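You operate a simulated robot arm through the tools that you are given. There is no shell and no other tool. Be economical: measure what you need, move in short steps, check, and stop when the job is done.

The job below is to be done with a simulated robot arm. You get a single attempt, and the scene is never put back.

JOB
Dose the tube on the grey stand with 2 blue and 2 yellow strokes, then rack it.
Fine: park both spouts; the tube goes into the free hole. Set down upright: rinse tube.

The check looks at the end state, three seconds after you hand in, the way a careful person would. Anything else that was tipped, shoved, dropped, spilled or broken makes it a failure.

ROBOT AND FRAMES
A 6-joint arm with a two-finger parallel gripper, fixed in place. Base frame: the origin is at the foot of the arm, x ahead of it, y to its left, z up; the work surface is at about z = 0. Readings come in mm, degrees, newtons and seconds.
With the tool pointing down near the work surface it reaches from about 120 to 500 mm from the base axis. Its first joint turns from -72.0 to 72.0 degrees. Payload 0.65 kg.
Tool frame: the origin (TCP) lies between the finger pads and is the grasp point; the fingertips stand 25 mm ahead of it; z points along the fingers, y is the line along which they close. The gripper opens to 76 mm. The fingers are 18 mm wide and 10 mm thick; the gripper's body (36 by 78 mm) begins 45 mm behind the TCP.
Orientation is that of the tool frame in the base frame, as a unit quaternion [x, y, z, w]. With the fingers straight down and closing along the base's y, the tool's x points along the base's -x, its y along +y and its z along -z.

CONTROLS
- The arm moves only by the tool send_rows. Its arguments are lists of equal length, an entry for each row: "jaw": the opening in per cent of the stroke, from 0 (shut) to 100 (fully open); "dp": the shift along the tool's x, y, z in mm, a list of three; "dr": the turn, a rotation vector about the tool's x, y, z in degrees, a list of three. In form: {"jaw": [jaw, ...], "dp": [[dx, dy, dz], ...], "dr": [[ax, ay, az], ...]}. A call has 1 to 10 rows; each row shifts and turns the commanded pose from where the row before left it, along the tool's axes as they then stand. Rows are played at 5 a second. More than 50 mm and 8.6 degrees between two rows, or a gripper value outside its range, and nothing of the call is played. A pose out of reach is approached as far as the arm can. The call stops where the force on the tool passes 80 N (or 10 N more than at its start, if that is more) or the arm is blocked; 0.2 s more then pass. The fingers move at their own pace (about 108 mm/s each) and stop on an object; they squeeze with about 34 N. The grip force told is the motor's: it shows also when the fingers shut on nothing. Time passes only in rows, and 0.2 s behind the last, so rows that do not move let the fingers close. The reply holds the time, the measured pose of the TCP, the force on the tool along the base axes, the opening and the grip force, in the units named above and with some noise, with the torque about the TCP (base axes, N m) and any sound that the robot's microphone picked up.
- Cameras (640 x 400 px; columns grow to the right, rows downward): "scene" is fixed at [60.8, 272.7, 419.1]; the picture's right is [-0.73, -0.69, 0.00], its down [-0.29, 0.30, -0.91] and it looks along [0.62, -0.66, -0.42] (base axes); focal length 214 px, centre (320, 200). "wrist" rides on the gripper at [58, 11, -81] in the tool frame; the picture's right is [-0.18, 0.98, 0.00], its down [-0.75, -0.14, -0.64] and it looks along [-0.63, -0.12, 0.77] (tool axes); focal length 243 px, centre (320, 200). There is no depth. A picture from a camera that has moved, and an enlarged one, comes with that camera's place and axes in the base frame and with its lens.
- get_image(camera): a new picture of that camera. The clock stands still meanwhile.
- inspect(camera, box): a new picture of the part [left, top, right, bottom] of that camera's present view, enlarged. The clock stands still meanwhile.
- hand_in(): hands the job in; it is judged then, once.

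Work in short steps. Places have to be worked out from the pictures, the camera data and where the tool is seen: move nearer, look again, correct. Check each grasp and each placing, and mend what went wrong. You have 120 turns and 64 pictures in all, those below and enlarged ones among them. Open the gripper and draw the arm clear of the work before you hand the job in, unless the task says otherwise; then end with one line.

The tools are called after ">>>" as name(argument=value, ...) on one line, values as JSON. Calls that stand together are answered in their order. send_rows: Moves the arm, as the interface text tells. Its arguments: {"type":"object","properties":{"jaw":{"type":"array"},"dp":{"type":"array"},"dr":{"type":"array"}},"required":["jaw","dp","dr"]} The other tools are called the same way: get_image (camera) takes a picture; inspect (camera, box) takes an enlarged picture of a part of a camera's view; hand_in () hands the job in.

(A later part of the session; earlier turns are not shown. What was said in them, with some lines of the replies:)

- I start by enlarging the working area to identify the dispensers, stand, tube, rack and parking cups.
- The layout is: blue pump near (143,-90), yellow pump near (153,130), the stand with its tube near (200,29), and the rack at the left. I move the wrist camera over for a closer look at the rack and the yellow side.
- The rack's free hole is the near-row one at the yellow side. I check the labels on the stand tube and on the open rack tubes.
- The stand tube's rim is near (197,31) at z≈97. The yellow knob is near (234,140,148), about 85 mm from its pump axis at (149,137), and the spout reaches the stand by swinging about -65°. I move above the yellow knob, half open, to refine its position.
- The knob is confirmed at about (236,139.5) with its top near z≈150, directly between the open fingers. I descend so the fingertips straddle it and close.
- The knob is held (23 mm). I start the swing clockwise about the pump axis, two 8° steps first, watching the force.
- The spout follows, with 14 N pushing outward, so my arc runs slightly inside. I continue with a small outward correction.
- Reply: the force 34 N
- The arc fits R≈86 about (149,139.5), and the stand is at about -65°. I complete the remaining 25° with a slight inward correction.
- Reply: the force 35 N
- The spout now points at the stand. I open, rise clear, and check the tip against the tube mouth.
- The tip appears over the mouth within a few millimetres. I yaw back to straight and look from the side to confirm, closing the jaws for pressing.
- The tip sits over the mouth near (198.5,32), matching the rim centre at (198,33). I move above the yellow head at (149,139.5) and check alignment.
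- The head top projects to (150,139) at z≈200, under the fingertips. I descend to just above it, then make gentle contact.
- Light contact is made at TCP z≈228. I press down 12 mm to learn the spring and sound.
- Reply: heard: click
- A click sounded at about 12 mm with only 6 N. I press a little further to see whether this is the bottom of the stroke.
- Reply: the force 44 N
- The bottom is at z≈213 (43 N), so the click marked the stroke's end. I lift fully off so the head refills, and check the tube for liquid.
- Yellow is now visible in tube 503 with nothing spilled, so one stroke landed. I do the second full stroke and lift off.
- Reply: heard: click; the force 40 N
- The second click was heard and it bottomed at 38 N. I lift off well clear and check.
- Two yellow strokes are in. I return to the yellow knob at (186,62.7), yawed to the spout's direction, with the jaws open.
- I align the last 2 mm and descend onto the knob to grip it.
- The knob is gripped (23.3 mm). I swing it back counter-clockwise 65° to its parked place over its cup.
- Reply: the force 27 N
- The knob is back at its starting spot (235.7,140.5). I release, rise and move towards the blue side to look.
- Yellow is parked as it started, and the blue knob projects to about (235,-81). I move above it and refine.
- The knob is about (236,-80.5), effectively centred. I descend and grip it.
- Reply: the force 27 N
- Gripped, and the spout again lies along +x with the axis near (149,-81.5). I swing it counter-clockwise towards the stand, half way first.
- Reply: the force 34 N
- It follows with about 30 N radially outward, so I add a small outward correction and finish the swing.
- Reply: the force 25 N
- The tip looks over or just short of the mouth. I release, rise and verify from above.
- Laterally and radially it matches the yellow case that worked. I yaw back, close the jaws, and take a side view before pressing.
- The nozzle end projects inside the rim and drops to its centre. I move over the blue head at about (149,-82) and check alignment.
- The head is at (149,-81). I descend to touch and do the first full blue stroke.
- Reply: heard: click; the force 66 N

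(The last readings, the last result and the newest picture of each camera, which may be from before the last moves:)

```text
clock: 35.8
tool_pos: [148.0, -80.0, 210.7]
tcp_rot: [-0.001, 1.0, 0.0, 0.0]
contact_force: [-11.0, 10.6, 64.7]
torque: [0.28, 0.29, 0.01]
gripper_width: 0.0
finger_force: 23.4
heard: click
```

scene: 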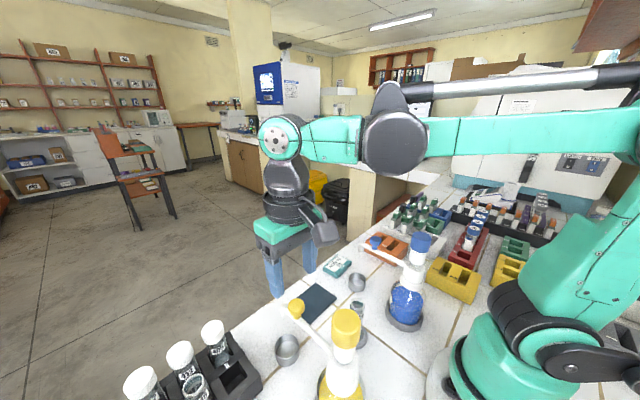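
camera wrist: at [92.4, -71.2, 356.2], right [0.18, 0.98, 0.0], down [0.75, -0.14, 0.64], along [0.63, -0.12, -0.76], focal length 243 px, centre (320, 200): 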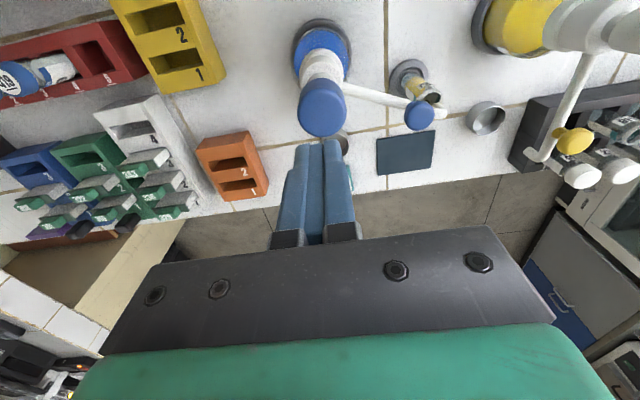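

One click was heard and the head bottomed at 65 N. I lift fully off and check that blue reached the tube.

>>> send_rows(jaw=[0, 0, 0, 0, 0], dp=[[0, 0, -8], [0, 0, -8], [0, 0, -8], [0, 0, 0], [0, 0, 0]], dr=[[0, 0, 0], [0, 0, 0], [0, 0, 0], [0, 0, 0], [0, 0, 0]])

>>> inspect(camera="wrist", box=[290, 20, 490, 160])

```text
clock: 37.0
tool_pos: [147.9, -81.2, 235.2]
tcp_rot: [0.0, 1.0, 0.0, 0.001]
contact_force: [0.1, 0.5, 0.3]
torque: [0.01, 0.02, -0.01]
gripper_width: 0.0
finger_force: 23.7
```

```text
2.86 times, centred on (390, 90) of wrist
camera zoom: at [89.1, -70.4, 314.6], right [0.18, 0.98, 0.0], down [0.75, -0.14, 0.64], along [0.63, -0.12, -0.76], focal length 693 px, centre (120, 514)
```

zoom: 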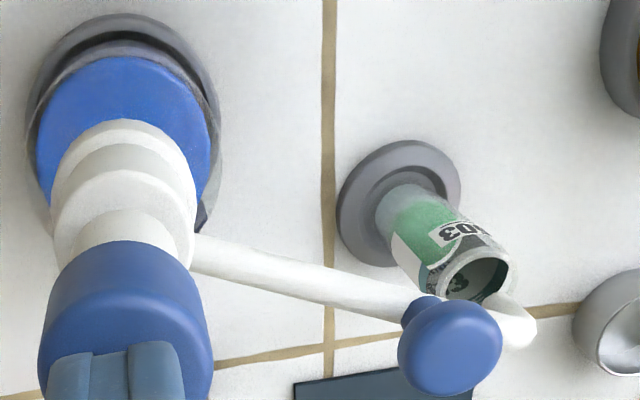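

The liquid is now green and higher, with no spill. I do the second blue stroke.

>>> send_rows(jaw=[0, 0, 0, 0, 0, 0, 0], dp=[[0, 0, 8], [0, 0, 4], [0, 0, 4], [0, 0, 4], [0, 0, 2.5], [0, 0, 0], [0, 0, 0]], dr=[[0, 0, 0], [0, 0, 0], [0, 0, 0], [0, 0, 0], [0, 0, 0], [0, 0, 0], [0, 0, 0]])

```text
clock: 38.6
tool_pos: [147.7, -81.9, 212.9]
tcp_rot: [0.0, 1.0, -0.001, 0.0]
contact_force: [-12.5, -9.6, 44.6]
torque: [-0.23, 0.3, -0.01]
gripper_width: 0.0
finger_force: 24.1
heard: click
```

The second blue click was heard. I rise to a safe height, then go to the blue knob at (187.3,-3).

>>> send_rows(jaw=[0, 0, 0, 0, 0, 0, 0], dp=[[0, 0, -10], [0, 0, -15], [0, 0, -20], [0, 0, -15], [-20, 39, 0], [-19.5, 39.5, 0], [0, 0, 0]], dr=[[0, 0, 0], [0, 0, 0], [0, 0, 0], [0, 0, 0], [0, 0, 0], [0, 0, 0], [0, 0, 0]])

>>> send_rows(jaw=[60, 60, 60, 60, 60, 60, 60, 60, 60], dp=[[0, 0, 0], [0, 0, 0], [0, 0, 0], [0, 0, 0], [0, 0, 0], [0, 0, 0], [0, 0, 0], [0, 0, 0], [0, 0, 0]], dr=[[0, 0, -8.2], [0, 0, -8.2], [0, 0, -8.2], [0, 0, -8.2], [0, 0, -8.2], [0, 0, -8.2], [0, 0, -8.2], [0, 0, -8.2], [0, 0, 0]])

```text
clock: 40.2
tool_pos: [185.6, -2.1, 272.9]
tcp_rot: [-0.001, 1.0, -0.001, 0.0]
contact_force: [-0.5, -0.9, 0.0]
torque: [0.03, 0.03, -0.01]
gripper_width: 0.0
finger_force: 22.8
```

```text
clock: 42.2
tool_pos: [188.1, -3.0, 272.6]
tcp_rot: [-0.543, 0.839, 0.0, 0.001]
contact_force: [-0.9, -0.6, -0.5]
torque: [-0.01, -0.03, 0.0]
gripper_width: 45.9
finger_force: 0.0
```

I'm over the knob at (188,-3); I descend and grip.

>>> send_rows(jaw=[60, 60, 60, 60, 0, 0, 0], dp=[[0, 0, 40], [0, 0, 40], [0, 0, 20], [0, 0, 12], [0, 0, 0], [0, 0, 0], [0, 0, 0]], dr=[[0, 0, 0], [0, 0, 0], [0, 0, 0], [0, 0, 0], [0, 0, 0], [0, 0, 0], [0, 0, 0]])

>>> get_image(camera="wrist")

```text
clock: 43.8
tool_pos: [187.0, -2.5, 158.6]
tcp_rot: [-0.543, 0.84, -0.001, 0.001]
contact_force: [2.7, 1.3, -11.0]
torque: [-0.03, -0.03, 0.17]
gripper_width: 23.3
finger_force: 39.4
```

```text
22 pictures are left
camera wrist: at [152.6, -52.4, 239.7], right [-0.82, 0.57, 0.0], down [0.44, 0.63, 0.64], along [0.37, 0.53, -0.77], focal length 243 px, centre (320, 200)
```

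wrist: 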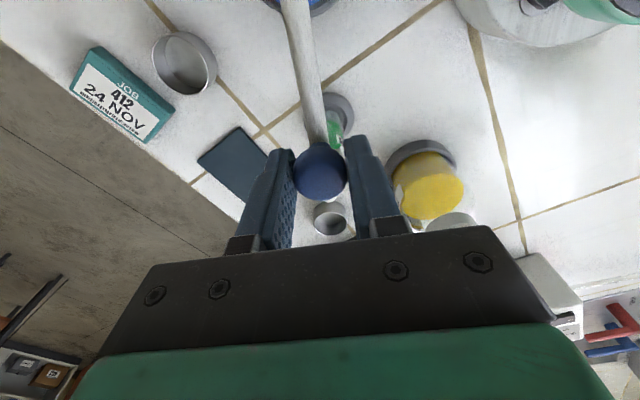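

Gripped. I swing the blue spout clockwise 65.6° back to its parked place.

>>> send_rows(jaw=[0, 0, 0, 0, 0, 0, 0, 0, 0], dp=[[0.88, -12.27, 0], [0.88, -12.27, 0], [0.8, -12.27, 0], [0.6, -12.27, 0], [0.8, -12.27, 0], [0.88, -12.27, 0], [0.88, -12.27, 0], [0.88, -12.27, 0], [0, 0, 0]], dr=[[0, 0, 8.2], [0, 0, 8.2], [0, 0, 8.2], [0, 0, 8.2], [0, 0, 8.2], [0, 0, 8.2], [0, 0, 8.2], [0, 0, 8.2], [0, 0, 0]])

```text
clock: 45.8
tool_pos: [236.8, -79.5, 160.4]
tcp_rot: [0.0, 1.0, 0.0, -0.001]
contact_force: [-30.5, 1.1, 16.3]
torque: [0.08, 0.38, -0.07]
gripper_width: 23.4
finger_force: 39.9
```

It's back at (236.8,-79.5), about 1 mm short of the start; I nudge it, release, rise and compare with the starting picture.

>>> send_rows(jaw=[0, 0, 60, 60, 60, 60, 60], dp=[[0.8, -1.5, 0], [0, 0, 0], [0, 0, 0], [0, 0, 0], [0, 0, -35], [0, 0, -35], [0, 0, -40]], dr=[[0, 0, 0], [0, 0, 0], [0, 0, 0], [0, 0, 0], [0, 0, 0], [0, 0, 0], [0, 0, 0]])

>>> inspect(camera="scene", box=[250, 220, 450, 400])

>>> inspect(camera="wrist", box=[250, 0, 470, 150])

```text
clock: 47.4
tool_pos: [237.6, -80.8, 268.8]
tcp_rot: [0.0, 1.0, 0.0, 0.001]
contact_force: [0.4, -0.3, 0.0]
torque: [0.02, -0.01, -0.01]
gripper_width: 45.7
finger_force: 0.0
```

```text
2.22 times, centred on (350, 310) of scene
camera zoom: at [60.8, 272.7, 419.1], right [-0.73, -0.69, 0.0], down [-0.29, 0.3, -0.91], along [0.62, -0.66, -0.42], focal length 477 px, centre (253, -44)
```

zoom: 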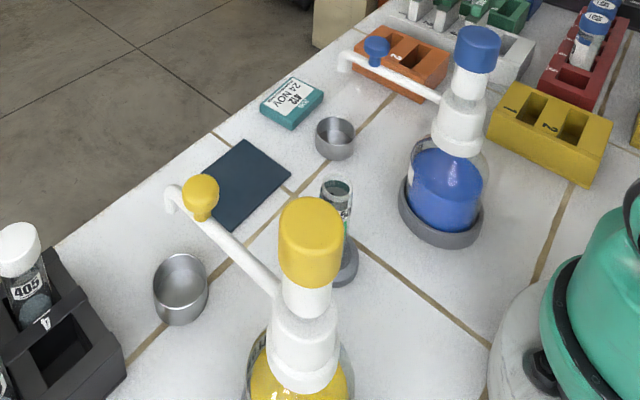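

```text
2.67 times, centred on (360, 75) of wrist
camera zoom: at [178.5, -70.7, 350.3], right [0.18, 0.98, 0.0], down [0.75, -0.14, 0.64], along [0.63, -0.12, -0.76], focal length 647 px, centre (213, 533)
```

zoom: 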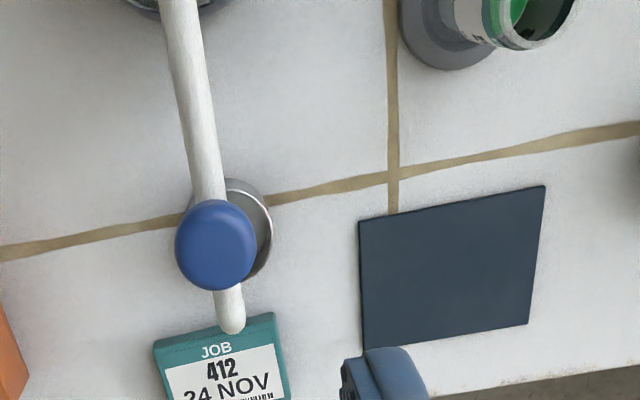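

Both spouts are parked exactly as at the start, and the tube holds green liquid. Now I move above the stand at (199,32) for an aligned view of the tube before gripping.

>>> send_rows(jaw=[60, 60, 60, 60, 60, 60], dp=[[0, 38, 0], [0, 38, 0], [20, 37, 0], [18.6, 0, 40], [0, 0, 40], [0, 0, 0]], dr=[[0, 0, 0], [0, 0, 0], [0, 0, 0], [0, 0, 0], [0, 0, 0], [0, 0, 0]])

>>> get_image(camera="wrist")

```text
clock: 48.8
tool_pos: [203.4, 30.0, 188.5]
tcp_rot: [-0.001, 1.0, 0.0, 0.001]
contact_force: [-0.4, -0.1, 0.0]
torque: [-0.01, -0.03, 0.01]
gripper_width: 45.8
finger_force: 0.1
```

```text
19 pictures are left
camera wrist: at [143.3, 41.8, 270.0], right [0.18, 0.98, 0.0], down [0.75, -0.14, 0.64], along [0.63, -0.12, -0.76], focal length 243 px, centre (320, 200)
```

wrist: 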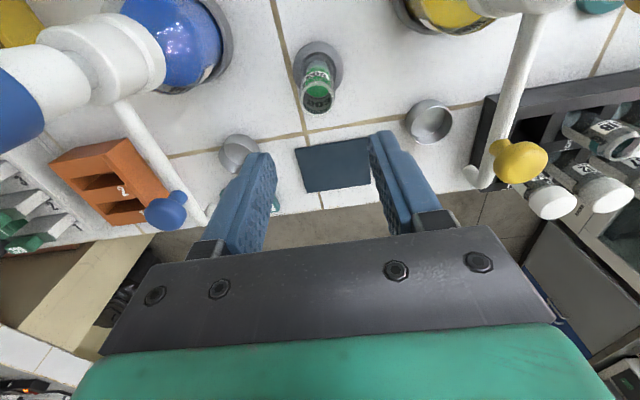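

The tube is centred laterally (y≈30) with x≈196, slightly nearer than the TCP. I shift 5 mm in, descend to just above the rim and look again.

>>> send_rows(jaw=[60, 60, 60], dp=[[5, 0, 30], [0, 0, 10], [0, 0, 0]], dr=[[0, 0, 0], [0, 0, 0], [0, 0, 0]])

>>> get_image(camera="wrist")

>>> inspect(camera="scene", box=[300, 220, 420, 340])

```text
clock: 49.6
tool_pos: [195.2, 32.3, 149.0]
tcp_rot: [-0.001, 1.0, -0.001, 0.001]
contact_force: [-0.2, 0.2, -0.1]
torque: [0.02, 0.03, 0.01]
gripper_width: 45.3
finger_force: 0.0
```

```text
18 pictures are left
camera wrist: at [136.5, 42.3, 229.7], right [0.18, 0.98, 0.0], down [0.75, -0.14, 0.64], along [0.63, -0.12, -0.76], focal length 243 px, centre (320, 200)
```

wrist: 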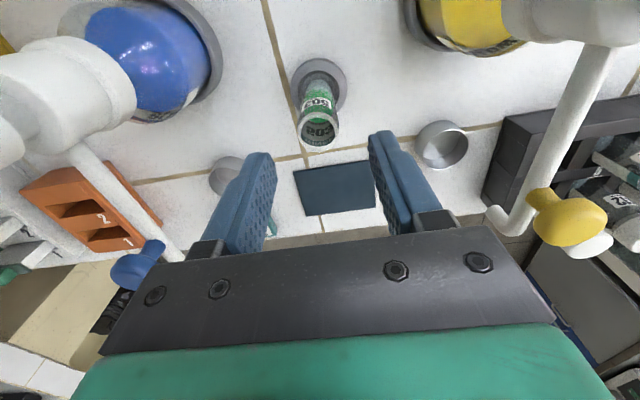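

```text
3.33 times, centred on (360, 280) of scene
camera zoom: at [60.8, 272.7, 419.1], right [-0.73, -0.69, 0.0], down [-0.29, 0.3, -0.91], along [0.62, -0.66, -0.42], focal length 715 px, centre (187, -67)
```

zoom: 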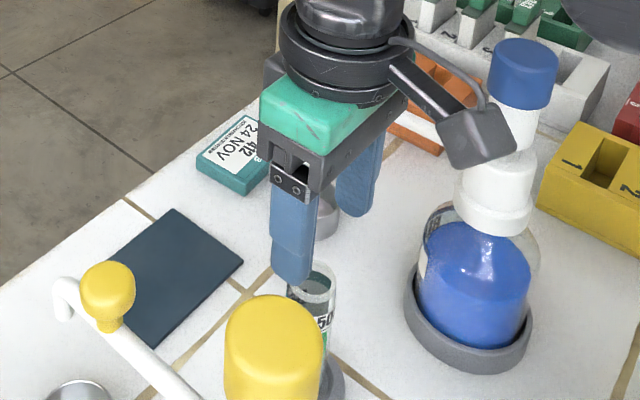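

The tube is within about 2 mm of the grip centre. I descend so the TCP is about 8 mm below the rim (z≈88), and close on it.

>>> send_rows(jaw=[60, 60, 60, 60, 0, 0, 0, 0], dp=[[1, -1, 20], [0, 0, 20], [0, 0, 15], [0, 0, 6], [0, 0, 0], [0, 0, 0], [0, 0, 0], [0, 0, 0]], dr=[[0, 0, 0], [0, 0, 0], [0, 0, 0], [0, 0, 0], [0, 0, 0], [0, 0, 0], [0, 0, 0], [0, 0, 0]])

>>> get_image(camera="wrist")

```text
clock: 51.4
tool_pos: [193.8, 31.0, 89.1]
tcp_rot: [-0.001, 1.0, 0.001, 0.001]
contact_force: [-0.3, -0.1, -1.0]
torque: [-0.01, -0.01, 0.0]
gripper_width: 24.4
finger_force: 34.0
```

```text
16 pictures are left
camera wrist: at [134.6, 40.8, 169.4], right [0.18, 0.98, 0.0], down [0.75, -0.14, 0.64], along [0.63, -0.12, -0.76], focal length 243 px, centre (320, 200)
```

wrist: 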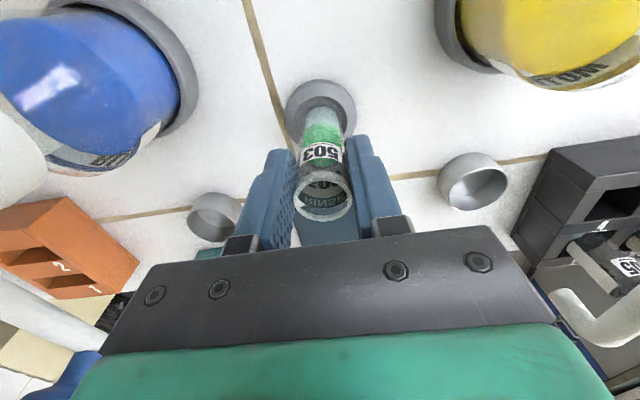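

The tube is gripped at 24.4 mm, rim about 4 mm above the TCP. I lift it straight up well above the spouts.

>>> send_rows(jaw=[0, 0, 0, 0, 0, 0, 0, 0], dp=[[0, 0, -10], [0, 0, -25], [0, 0, -30], [0, 0, -30], [0, 0, -30], [0, 0, -30], [0, 0, -25], [0, 0, 0]], dr=[[0, 0, 0], [0, 0, 0], [0, 0, 0], [0, 0, 0], [0, 0, 0], [0, 0, 0], [0, 0, 0], [0, 0, 0]])

>>> get_image(camera="scene")

```text
clock: 53.2
tool_pos: [190.9, 30.0, 268.7]
tcp_rot: [0.0, 1.0, 0.0, 0.001]
contact_force: [-0.5, -0.4, -0.5]
torque: [0.0, 0.01, 0.0]
gripper_width: 24.1
finger_force: 34.1
```

```text
15 pictures are left
```

scene: 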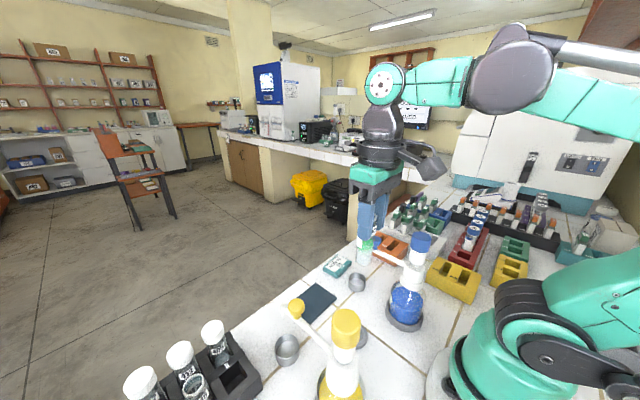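

The tube is lifted cleanly. I carry it over towards the rack, stopping a bit short of the hole to view it.

>>> send_rows(jaw=[0, 0, 0, 0, 0, 0, 0], dp=[[-15, 32, -5], [-15, 32, 0], [-15, 32, 0], [-10, 32, 0], [0, 32, 0], [0, 35, 0], [0, 0, 0]], dr=[[0, 0, 0], [0, 0, 0], [0, 0, 0], [0, 0, 0], [0, 0, 0], [0, 0, 0], [0, 0, 0]])

>>> get_image(camera="wrist")

```text
clock: 54.8
tool_pos: [247.1, 224.5, 274.9]
tcp_rot: [-0.002, 1.0, -0.001, 0.0]
contact_force: [0.0, -0.3, -0.4]
torque: [0.0, -0.01, -0.01]
gripper_width: 24.3
finger_force: 33.8
```

```text
14 pictures are left
camera wrist: at [188.5, 234.6, 355.2], right [0.18, 0.98, 0.0], down [0.75, -0.14, 0.64], along [0.63, -0.12, -0.76], focal length 243 px, centre (320, 200)
```

wrist: 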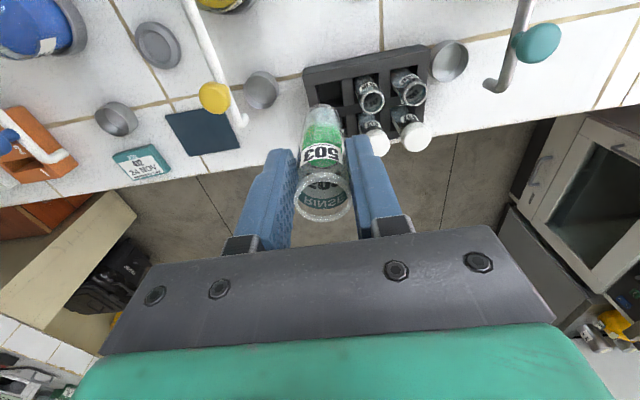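

I enlarge the view of the rack to measure the hole.

>>> inspect(camera="wrist", box=[290, 30, 450, 160])

```text
3.08 times, centred on (370, 95) of wrist
camera zoom: at [188.5, 234.6, 355.2], right [0.18, 0.98, 0.0], down [0.75, -0.14, 0.64], along [0.63, -0.12, -0.76], focal length 746 px, centre (166, 523)
```

zoom: 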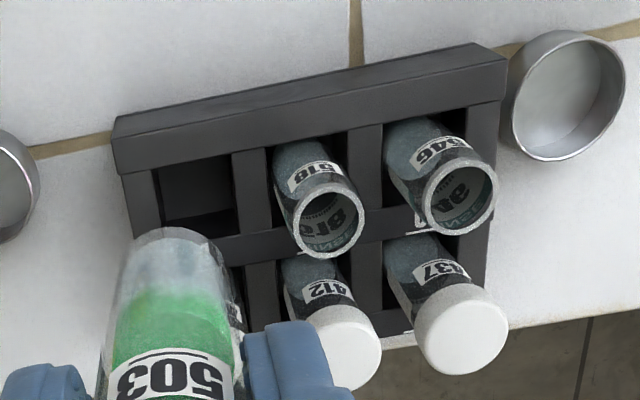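

From the neighbours' rims and the opening, the free hole centre is about (280,229.4), with the rack top near z≈55. I move over it and descend until the tube bottom is roughly 15 mm above the rack, then look.

>>> send_rows(jaw=[0, 0, 0, 0, 0, 0], dp=[[-17, 2.5, 0], [-16, 2.5, 0], [0, 0, 40], [0, 0, 40], [0, 0, 32], [0, 0, 0]], dr=[[0, 0, 0], [0, 0, 0], [0, 0, 0], [0, 0, 0], [0, 0, 0], [0, 0, 0]])

>>> get_image(camera="wrist")

>>> inspect(camera="scene", box=[110, 250, 310, 400])

```text
clock: 56.2
tool_pos: [281.6, 231.6, 160.1]
tcp_rot: [-0.001, 1.0, -0.001, 0.001]
contact_force: [0.5, -0.7, 0.0]
torque: [0.01, 0.01, 0.02]
gripper_width: 24.7
finger_force: 33.6
```

```text
12 pictures are left
camera wrist: at [222.5, 241.0, 240.7], right [0.18, 0.98, 0.0], down [0.75, -0.14, 0.64], along [0.63, -0.12, -0.76], focal length 243 px, centre (320, 200)
```

wrist: 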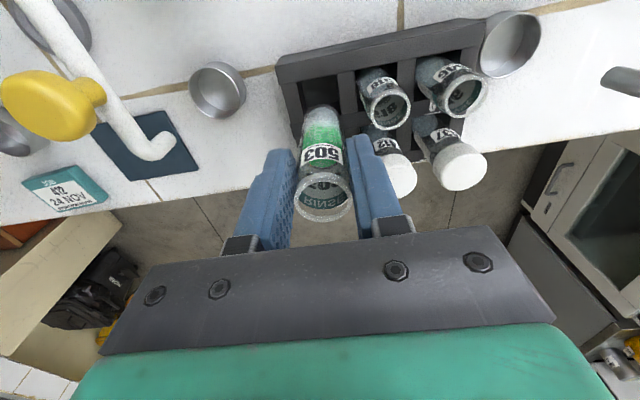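

```text
2.67 times, centred on (210, 325) of scene
camera zoom: at [60.8, 272.7, 419.1], right [-0.73, -0.69, 0.0], down [-0.29, 0.3, -0.91], along [0.62, -0.66, -0.42], focal length 572 px, centre (613, -133)
```

zoom: 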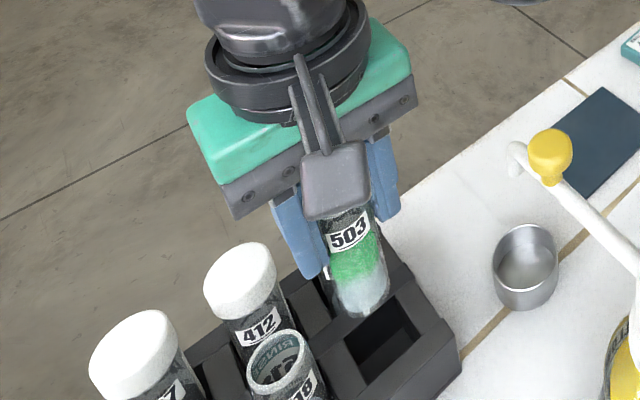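

I enlarge the hole region again to measure the tube bottom against the hole.

>>> inspect(camera="wrist", box=[270, 20, 430, 150])

```text
3.08 times, centred on (350, 85) of wrist
camera zoom: at [222.5, 241.0, 240.7], right [0.18, 0.98, 0.0], down [0.75, -0.14, 0.64], along [0.63, -0.12, -0.76], focal length 746 px, centre (228, 554)
```

zoom: 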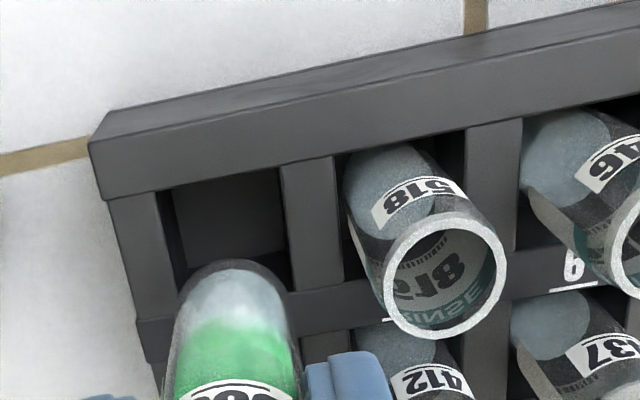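

The hole centre reads (279.5,230) while the tube reads about (283,231) in the same picture. I shift -3.5 mm in x and -1 mm in y, then lower 25 mm so the bottom just enters.

>>> send_rows(jaw=[0, 0, 0, 0, 0], dp=[[3.5, -1, 0], [0, 0, 8], [0, 0, 8], [0, 0, 8], [0, 0, 0]], dr=[[0, 0, 0], [0, 0, 0], [0, 0, 0], [0, 0, 0], [0, 0, 0]])

>>> inspect(camera="wrist", box=[270, 20, 430, 150])

>>> inspect(camera="scene", box=[150, 290, 290, 400])

```text
clock: 57.4
tool_pos: [277.8, 229.8, 137.1]
tcp_rot: [-0.001, 1.0, 0.0, 0.001]
contact_force: [0.4, 0.3, -0.3]
torque: [-0.03, -0.04, -0.01]
gripper_width: 24.4
finger_force: 34.3
```

```text
3.08 times, centred on (350, 85) of wrist
camera zoom: at [218.3, 239.8, 218.0], right [0.18, 0.98, 0.0], down [0.75, -0.14, 0.64], along [0.63, -0.12, -0.76], focal length 746 px, centre (228, 554)
```

zoom: 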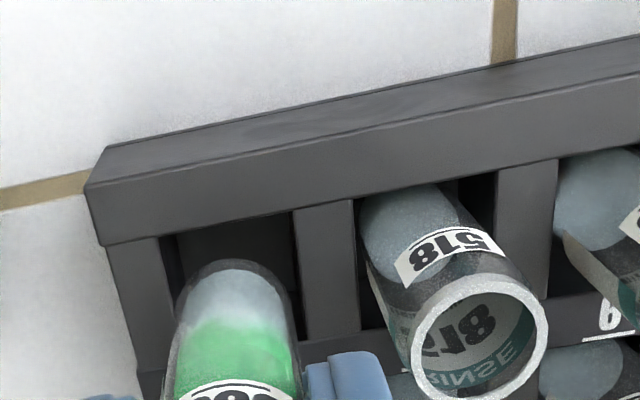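

```text
3.64 times, centred on (220, 345) of scene
camera zoom: at [60.8, 272.7, 419.1], right [-0.73, -0.69, 0.0], down [-0.29, 0.3, -0.91], along [0.62, -0.66, -0.42], focal length 780 px, centre (684, -327)
```

zoom: 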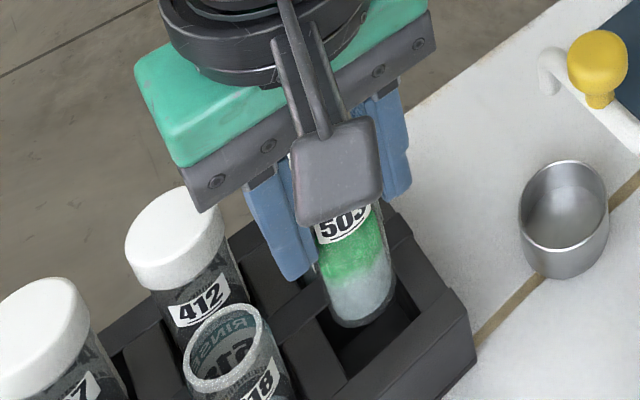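

The bottom is aligned laterally but slightly to the far side, with no contact. I shift another 1.5 mm nearer and lower 10 mm, watching the force.

>>> send_rows(jaw=[0, 0, 0, 0], dp=[[1.5, 0, 0], [0, 0, 4], [0, 0, 4], [0, 0, 0]], dr=[[0, 0, 0], [0, 0, 0], [0, 0, 0], [0, 0, 0]])

>>> inspect(camera="wrist", box=[270, 20, 430, 150])

```text
clock: 58.4
tool_pos: [275.7, 228.3, 129.3]
tcp_rot: [-0.001, 1.0, 0.0, 0.001]
contact_force: [0.5, 0.0, -0.1]
torque: [-0.02, 0.0, 0.01]
gripper_width: 24.5
finger_force: 33.8
```

```text
3.08 times, centred on (350, 85) of wrist
camera zoom: at [217.2, 238.8, 209.4], right [0.18, 0.98, 0.0], down [0.75, -0.14, 0.64], along [0.63, -0.12, -0.76], focal length 746 px, centre (228, 554)
```

zoom: 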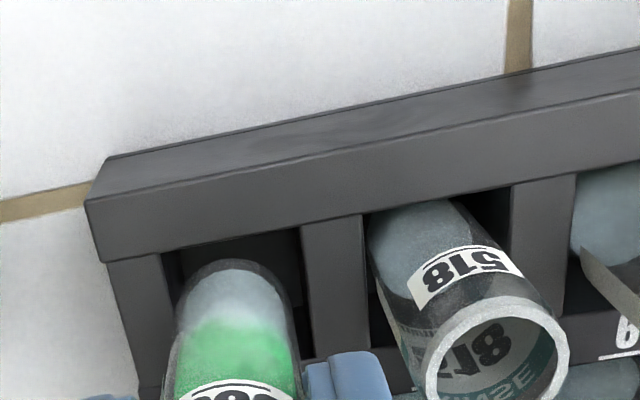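

Still free of contact and centred between the bars. I continue down.

>>> send_rows(jaw=[0, 0, 0, 0], dp=[[0, 0, 4], [0, 0, 4], [0, 0, 4], [0, 0, 0]], dr=[[0, 0, 0], [0, 0, 0], [0, 0, 0], [0, 0, 0]])

>>> inspect(camera="scene", box=[150, 290, 290, 400])

```text
clock: 59.4
tool_pos: [275.1, 229.2, 117.9]
tcp_rot: [-0.002, 1.0, 0.0, 0.001]
contact_force: [2.7, 0.5, -0.7]
torque: [0.03, -0.23, -0.01]
gripper_width: 24.4
finger_force: 34.2
```

```text
3.64 times, centred on (220, 345) of scene
camera zoom: at [60.8, 272.7, 419.1], right [-0.73, -0.69, 0.0], down [-0.29, 0.3, -0.91], along [0.62, -0.66, -0.42], focal length 780 px, centre (684, -327)
```

zoom: 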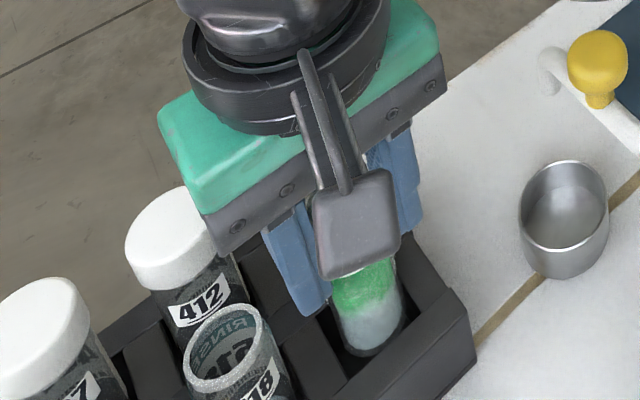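

The tube is inside the hole, with a light 2.7 N touch on the near wall. I ease 1.2 mm away and keep lowering.

>>> send_rows(jaw=[0, 0, 0, 0, 0], dp=[[-1.2, 0, 0], [0, 0, 5], [0, 0, 5], [0, 0, 4], [0, 0, 0]], dr=[[0, 0, 0], [0, 0, 0], [0, 0, 0], [0, 0, 0], [0, 0, 0]])

```text
clock: 60.6
tool_pos: [277.0, 229.7, 103.5]
tcp_rot: [-0.001, 1.0, 0.001, 0.001]
contact_force: [1.2, -0.3, 0.3]
torque: [-0.03, -0.01, 0.03]
gripper_width: 24.6
finger_force: 34.3
```

Almost no force at z≈103. I lower further in small steps towards seating.

>>> send_rows(jaw=[0, 0, 0, 0], dp=[[-0.3, 0, 3], [0, 0, 3], [0, 0, 3], [0, 0, 0]], dr=[[0, 0, 0], [0, 0, 0], [0, 0, 0], [0, 0, 0]])

```text
clock: 61.6
tool_pos: [278.3, 228.5, 94.3]
tcp_rot: [-0.001, 1.0, 0.001, 0.0]
contact_force: [0.0, 0.7, -2.3]
torque: [0.08, 0.04, -0.02]
gripper_width: 24.7
finger_force: 33.9
```

Still not seated; I lower in 2 mm steps.

>>> send_rows(jaw=[0, 0, 0, 0], dp=[[0, 0, 2], [0, 0, 2], [0, 0, 1], [0, 0, 0]], dr=[[0, 0, 0], [0, 0, 0], [0, 0, 0], [0, 0, 0]])

>>> get_image(camera="wrist")

```text
clock: 62.6
tool_pos: [278.1, 229.5, 89.2]
tcp_rot: [-0.001, 1.0, -0.001, 0.001]
contact_force: [-0.2, -0.3, -4.8]
torque: [0.03, 0.01, 0.0]
gripper_width: 24.5
finger_force: 34.0
```

```text
5 pictures are left
camera wrist: at [219.5, 239.4, 170.0], right [0.18, 0.98, 0.0], down [0.75, -0.14, 0.64], along [0.63, -0.12, -0.76], focal length 243 px, centre (320, 200)
```

wrist: 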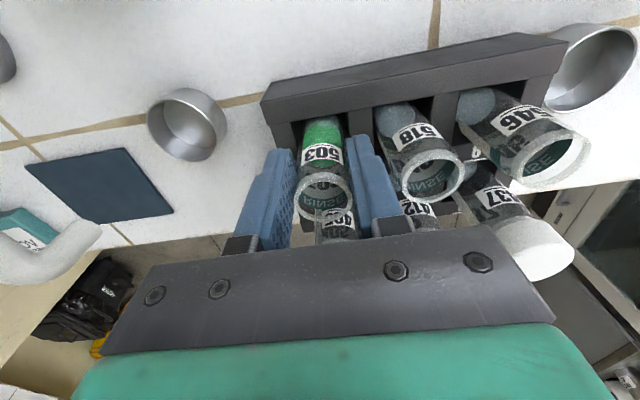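

Tube 503's rim is about level with 518's, so it's nearly seated. I lower a last few millimetres to feel the floor.

>>> send_rows(jaw=[0, 0, 0, 0], dp=[[0, 0, 1], [0, 0, 1], [0, 0, 1], [0, 0, 0]], dr=[[0, 0, 0], [0, 0, 0], [0, 0, 0], [0, 0, 0]])

```text
clock: 63.6
tool_pos: [278.0, 228.4, 87.3]
tcp_rot: [-0.001, 1.0, 0.0, 0.0]
contact_force: [0.3, -1.1, -0.2]
torque: [-0.01, 0.01, 0.03]
gripper_width: 24.4
finger_force: 34.2
```

>>> send_rows(jaw=[0, 0, 0, 0], dp=[[0, 0, 1], [0, 0, 1], [0, 0, 1], [0, 0, 0]], dr=[[0, 0, 0], [0, 0, 0], [0, 0, 0], [0, 0, 0]])

```text
clock: 64.6
tool_pos: [276.7, 229.4, 85.7]
tcp_rot: [-0.002, 1.0, 0.0, 0.0]
contact_force: [-0.5, -0.6, 33.1]
torque: [-0.01, -0.16, 0.01]
gripper_width: 24.4
finger_force: 33.8
```

A 33 N upward force shows the tube is on the rack floor. I relieve the push by 1 mm and open just a little (to about 34 mm) to stay clear of 518.

>>> send_rows(jaw=[0, 38, 45, 45, 45], dp=[[0, 0, -1], [0, 0, 0], [0, 0, 0], [0, 0, 0], [0, 0, 0]], dr=[[0, 0, 0], [0, 0, 0], [0, 0, 0], [0, 0, 0], [0, 0, 0]])

>>> get_image(camera="wrist")

```text
clock: 65.8
tool_pos: [277.5, 229.2, 85.3]
tcp_rot: [-0.001, 1.0, 0.0, 0.001]
contact_force: [-0.5, -0.2, -0.2]
torque: [0.01, 0.02, -0.01]
gripper_width: 34.2
finger_force: 0.1
```

```text
4 pictures are left
camera wrist: at [219.3, 239.3, 165.6], right [0.18, 0.98, 0.0], down [0.75, -0.14, 0.64], along [0.63, -0.12, -0.76], focal length 243 px, centre (320, 200)
```

wrist: 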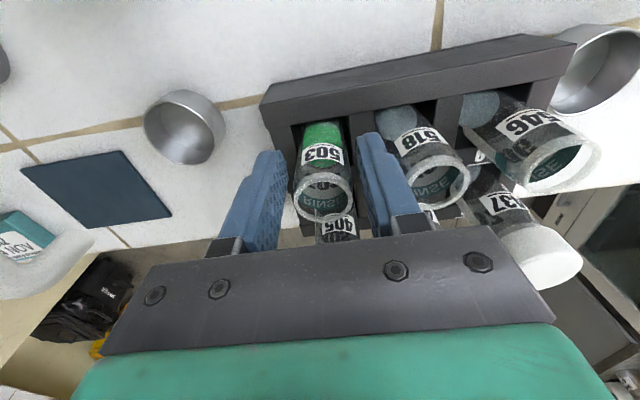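

The tube is free and standing in the hole, with both fingers clear of it and of 518. I withdraw straight up slowly, then move the arm away.

>>> send_rows(jaw=[45, 45, 45, 45, 45, 45, 45, 45], dp=[[0, 0, -10], [0, 0, -15], [0, 0, -30], [0, 0, -40], [0, 0, -45], [0, 0, -45], [0, 0, -40], [0, 0, 0]], dr=[[0, 0, 0], [0, 0, 0], [0, 0, 0], [0, 0, 0], [0, 0, 0], [0, 0, 0], [0, 0, 0], [0, 0, 0]])

>>> send_rows(jaw=[60, 80, 100, 100, 100, 100], dp=[[10, -40, -10], [10, -40, -10], [10, -40, -10], [0, -40, 0], [0, -40, 0], [0, 0, 0]], dr=[[0, 0, 0], [0, 0, 0], [0, 0, 0], [0, 0, 0], [0, 0, 0], [0, 0, 0]])

>>> get_image(camera="scene")

>>> inspect(camera="wrist", box=[180, 0, 640, 160])

```text
clock: 67.6
tool_pos: [275.7, 229.8, 310.1]
tcp_rot: [-0.001, 1.0, 0.0, 0.0]
contact_force: [-0.5, 0.5, -0.6]
torque: [0.03, -0.01, -0.02]
gripper_width: 34.3
finger_force: 0.1
```

```text
clock: 69.0
tool_pos: [248.8, 27.6, 340.2]
tcp_rot: [-0.001, 1.0, -0.001, 0.001]
contact_force: [-0.1, 0.0, -0.4]
torque: [0.02, -0.02, -0.01]
gripper_width: 76.0
finger_force: 0.2
```

```text
3 pictures are left
```

scene: 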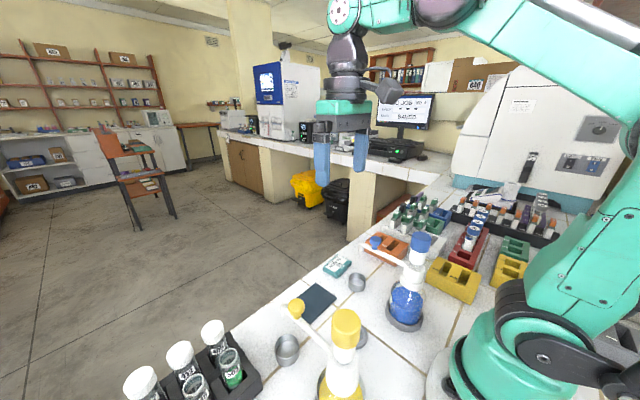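

```text
1.39 times, centred on (410, 80) of wrist
camera zoom: at [189.9, 38.7, 420.2], right [0.18, 0.98, 0.0], down [0.75, -0.14, 0.64], along [0.63, -0.12, -0.76], focal length 338 px, centre (195, 367)
```

zoom: 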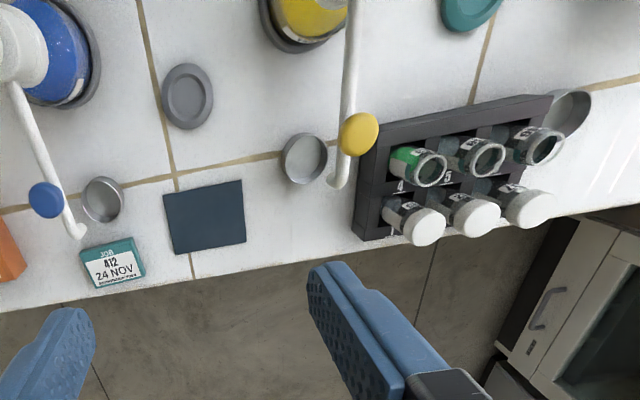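

Tube 503 stands upright in the former free hole, both spouts are parked over their cups, the stand is empty, and nothing else has moved. The arm is clear and open, so I hand in.

>>> hand_in()

```text
The job is handed in.
```

I gave tube 503 two yellow and two blue strokes and set it upright in the rack's free hole; both spouts are parked, and I saw no spills or anything else out of place.
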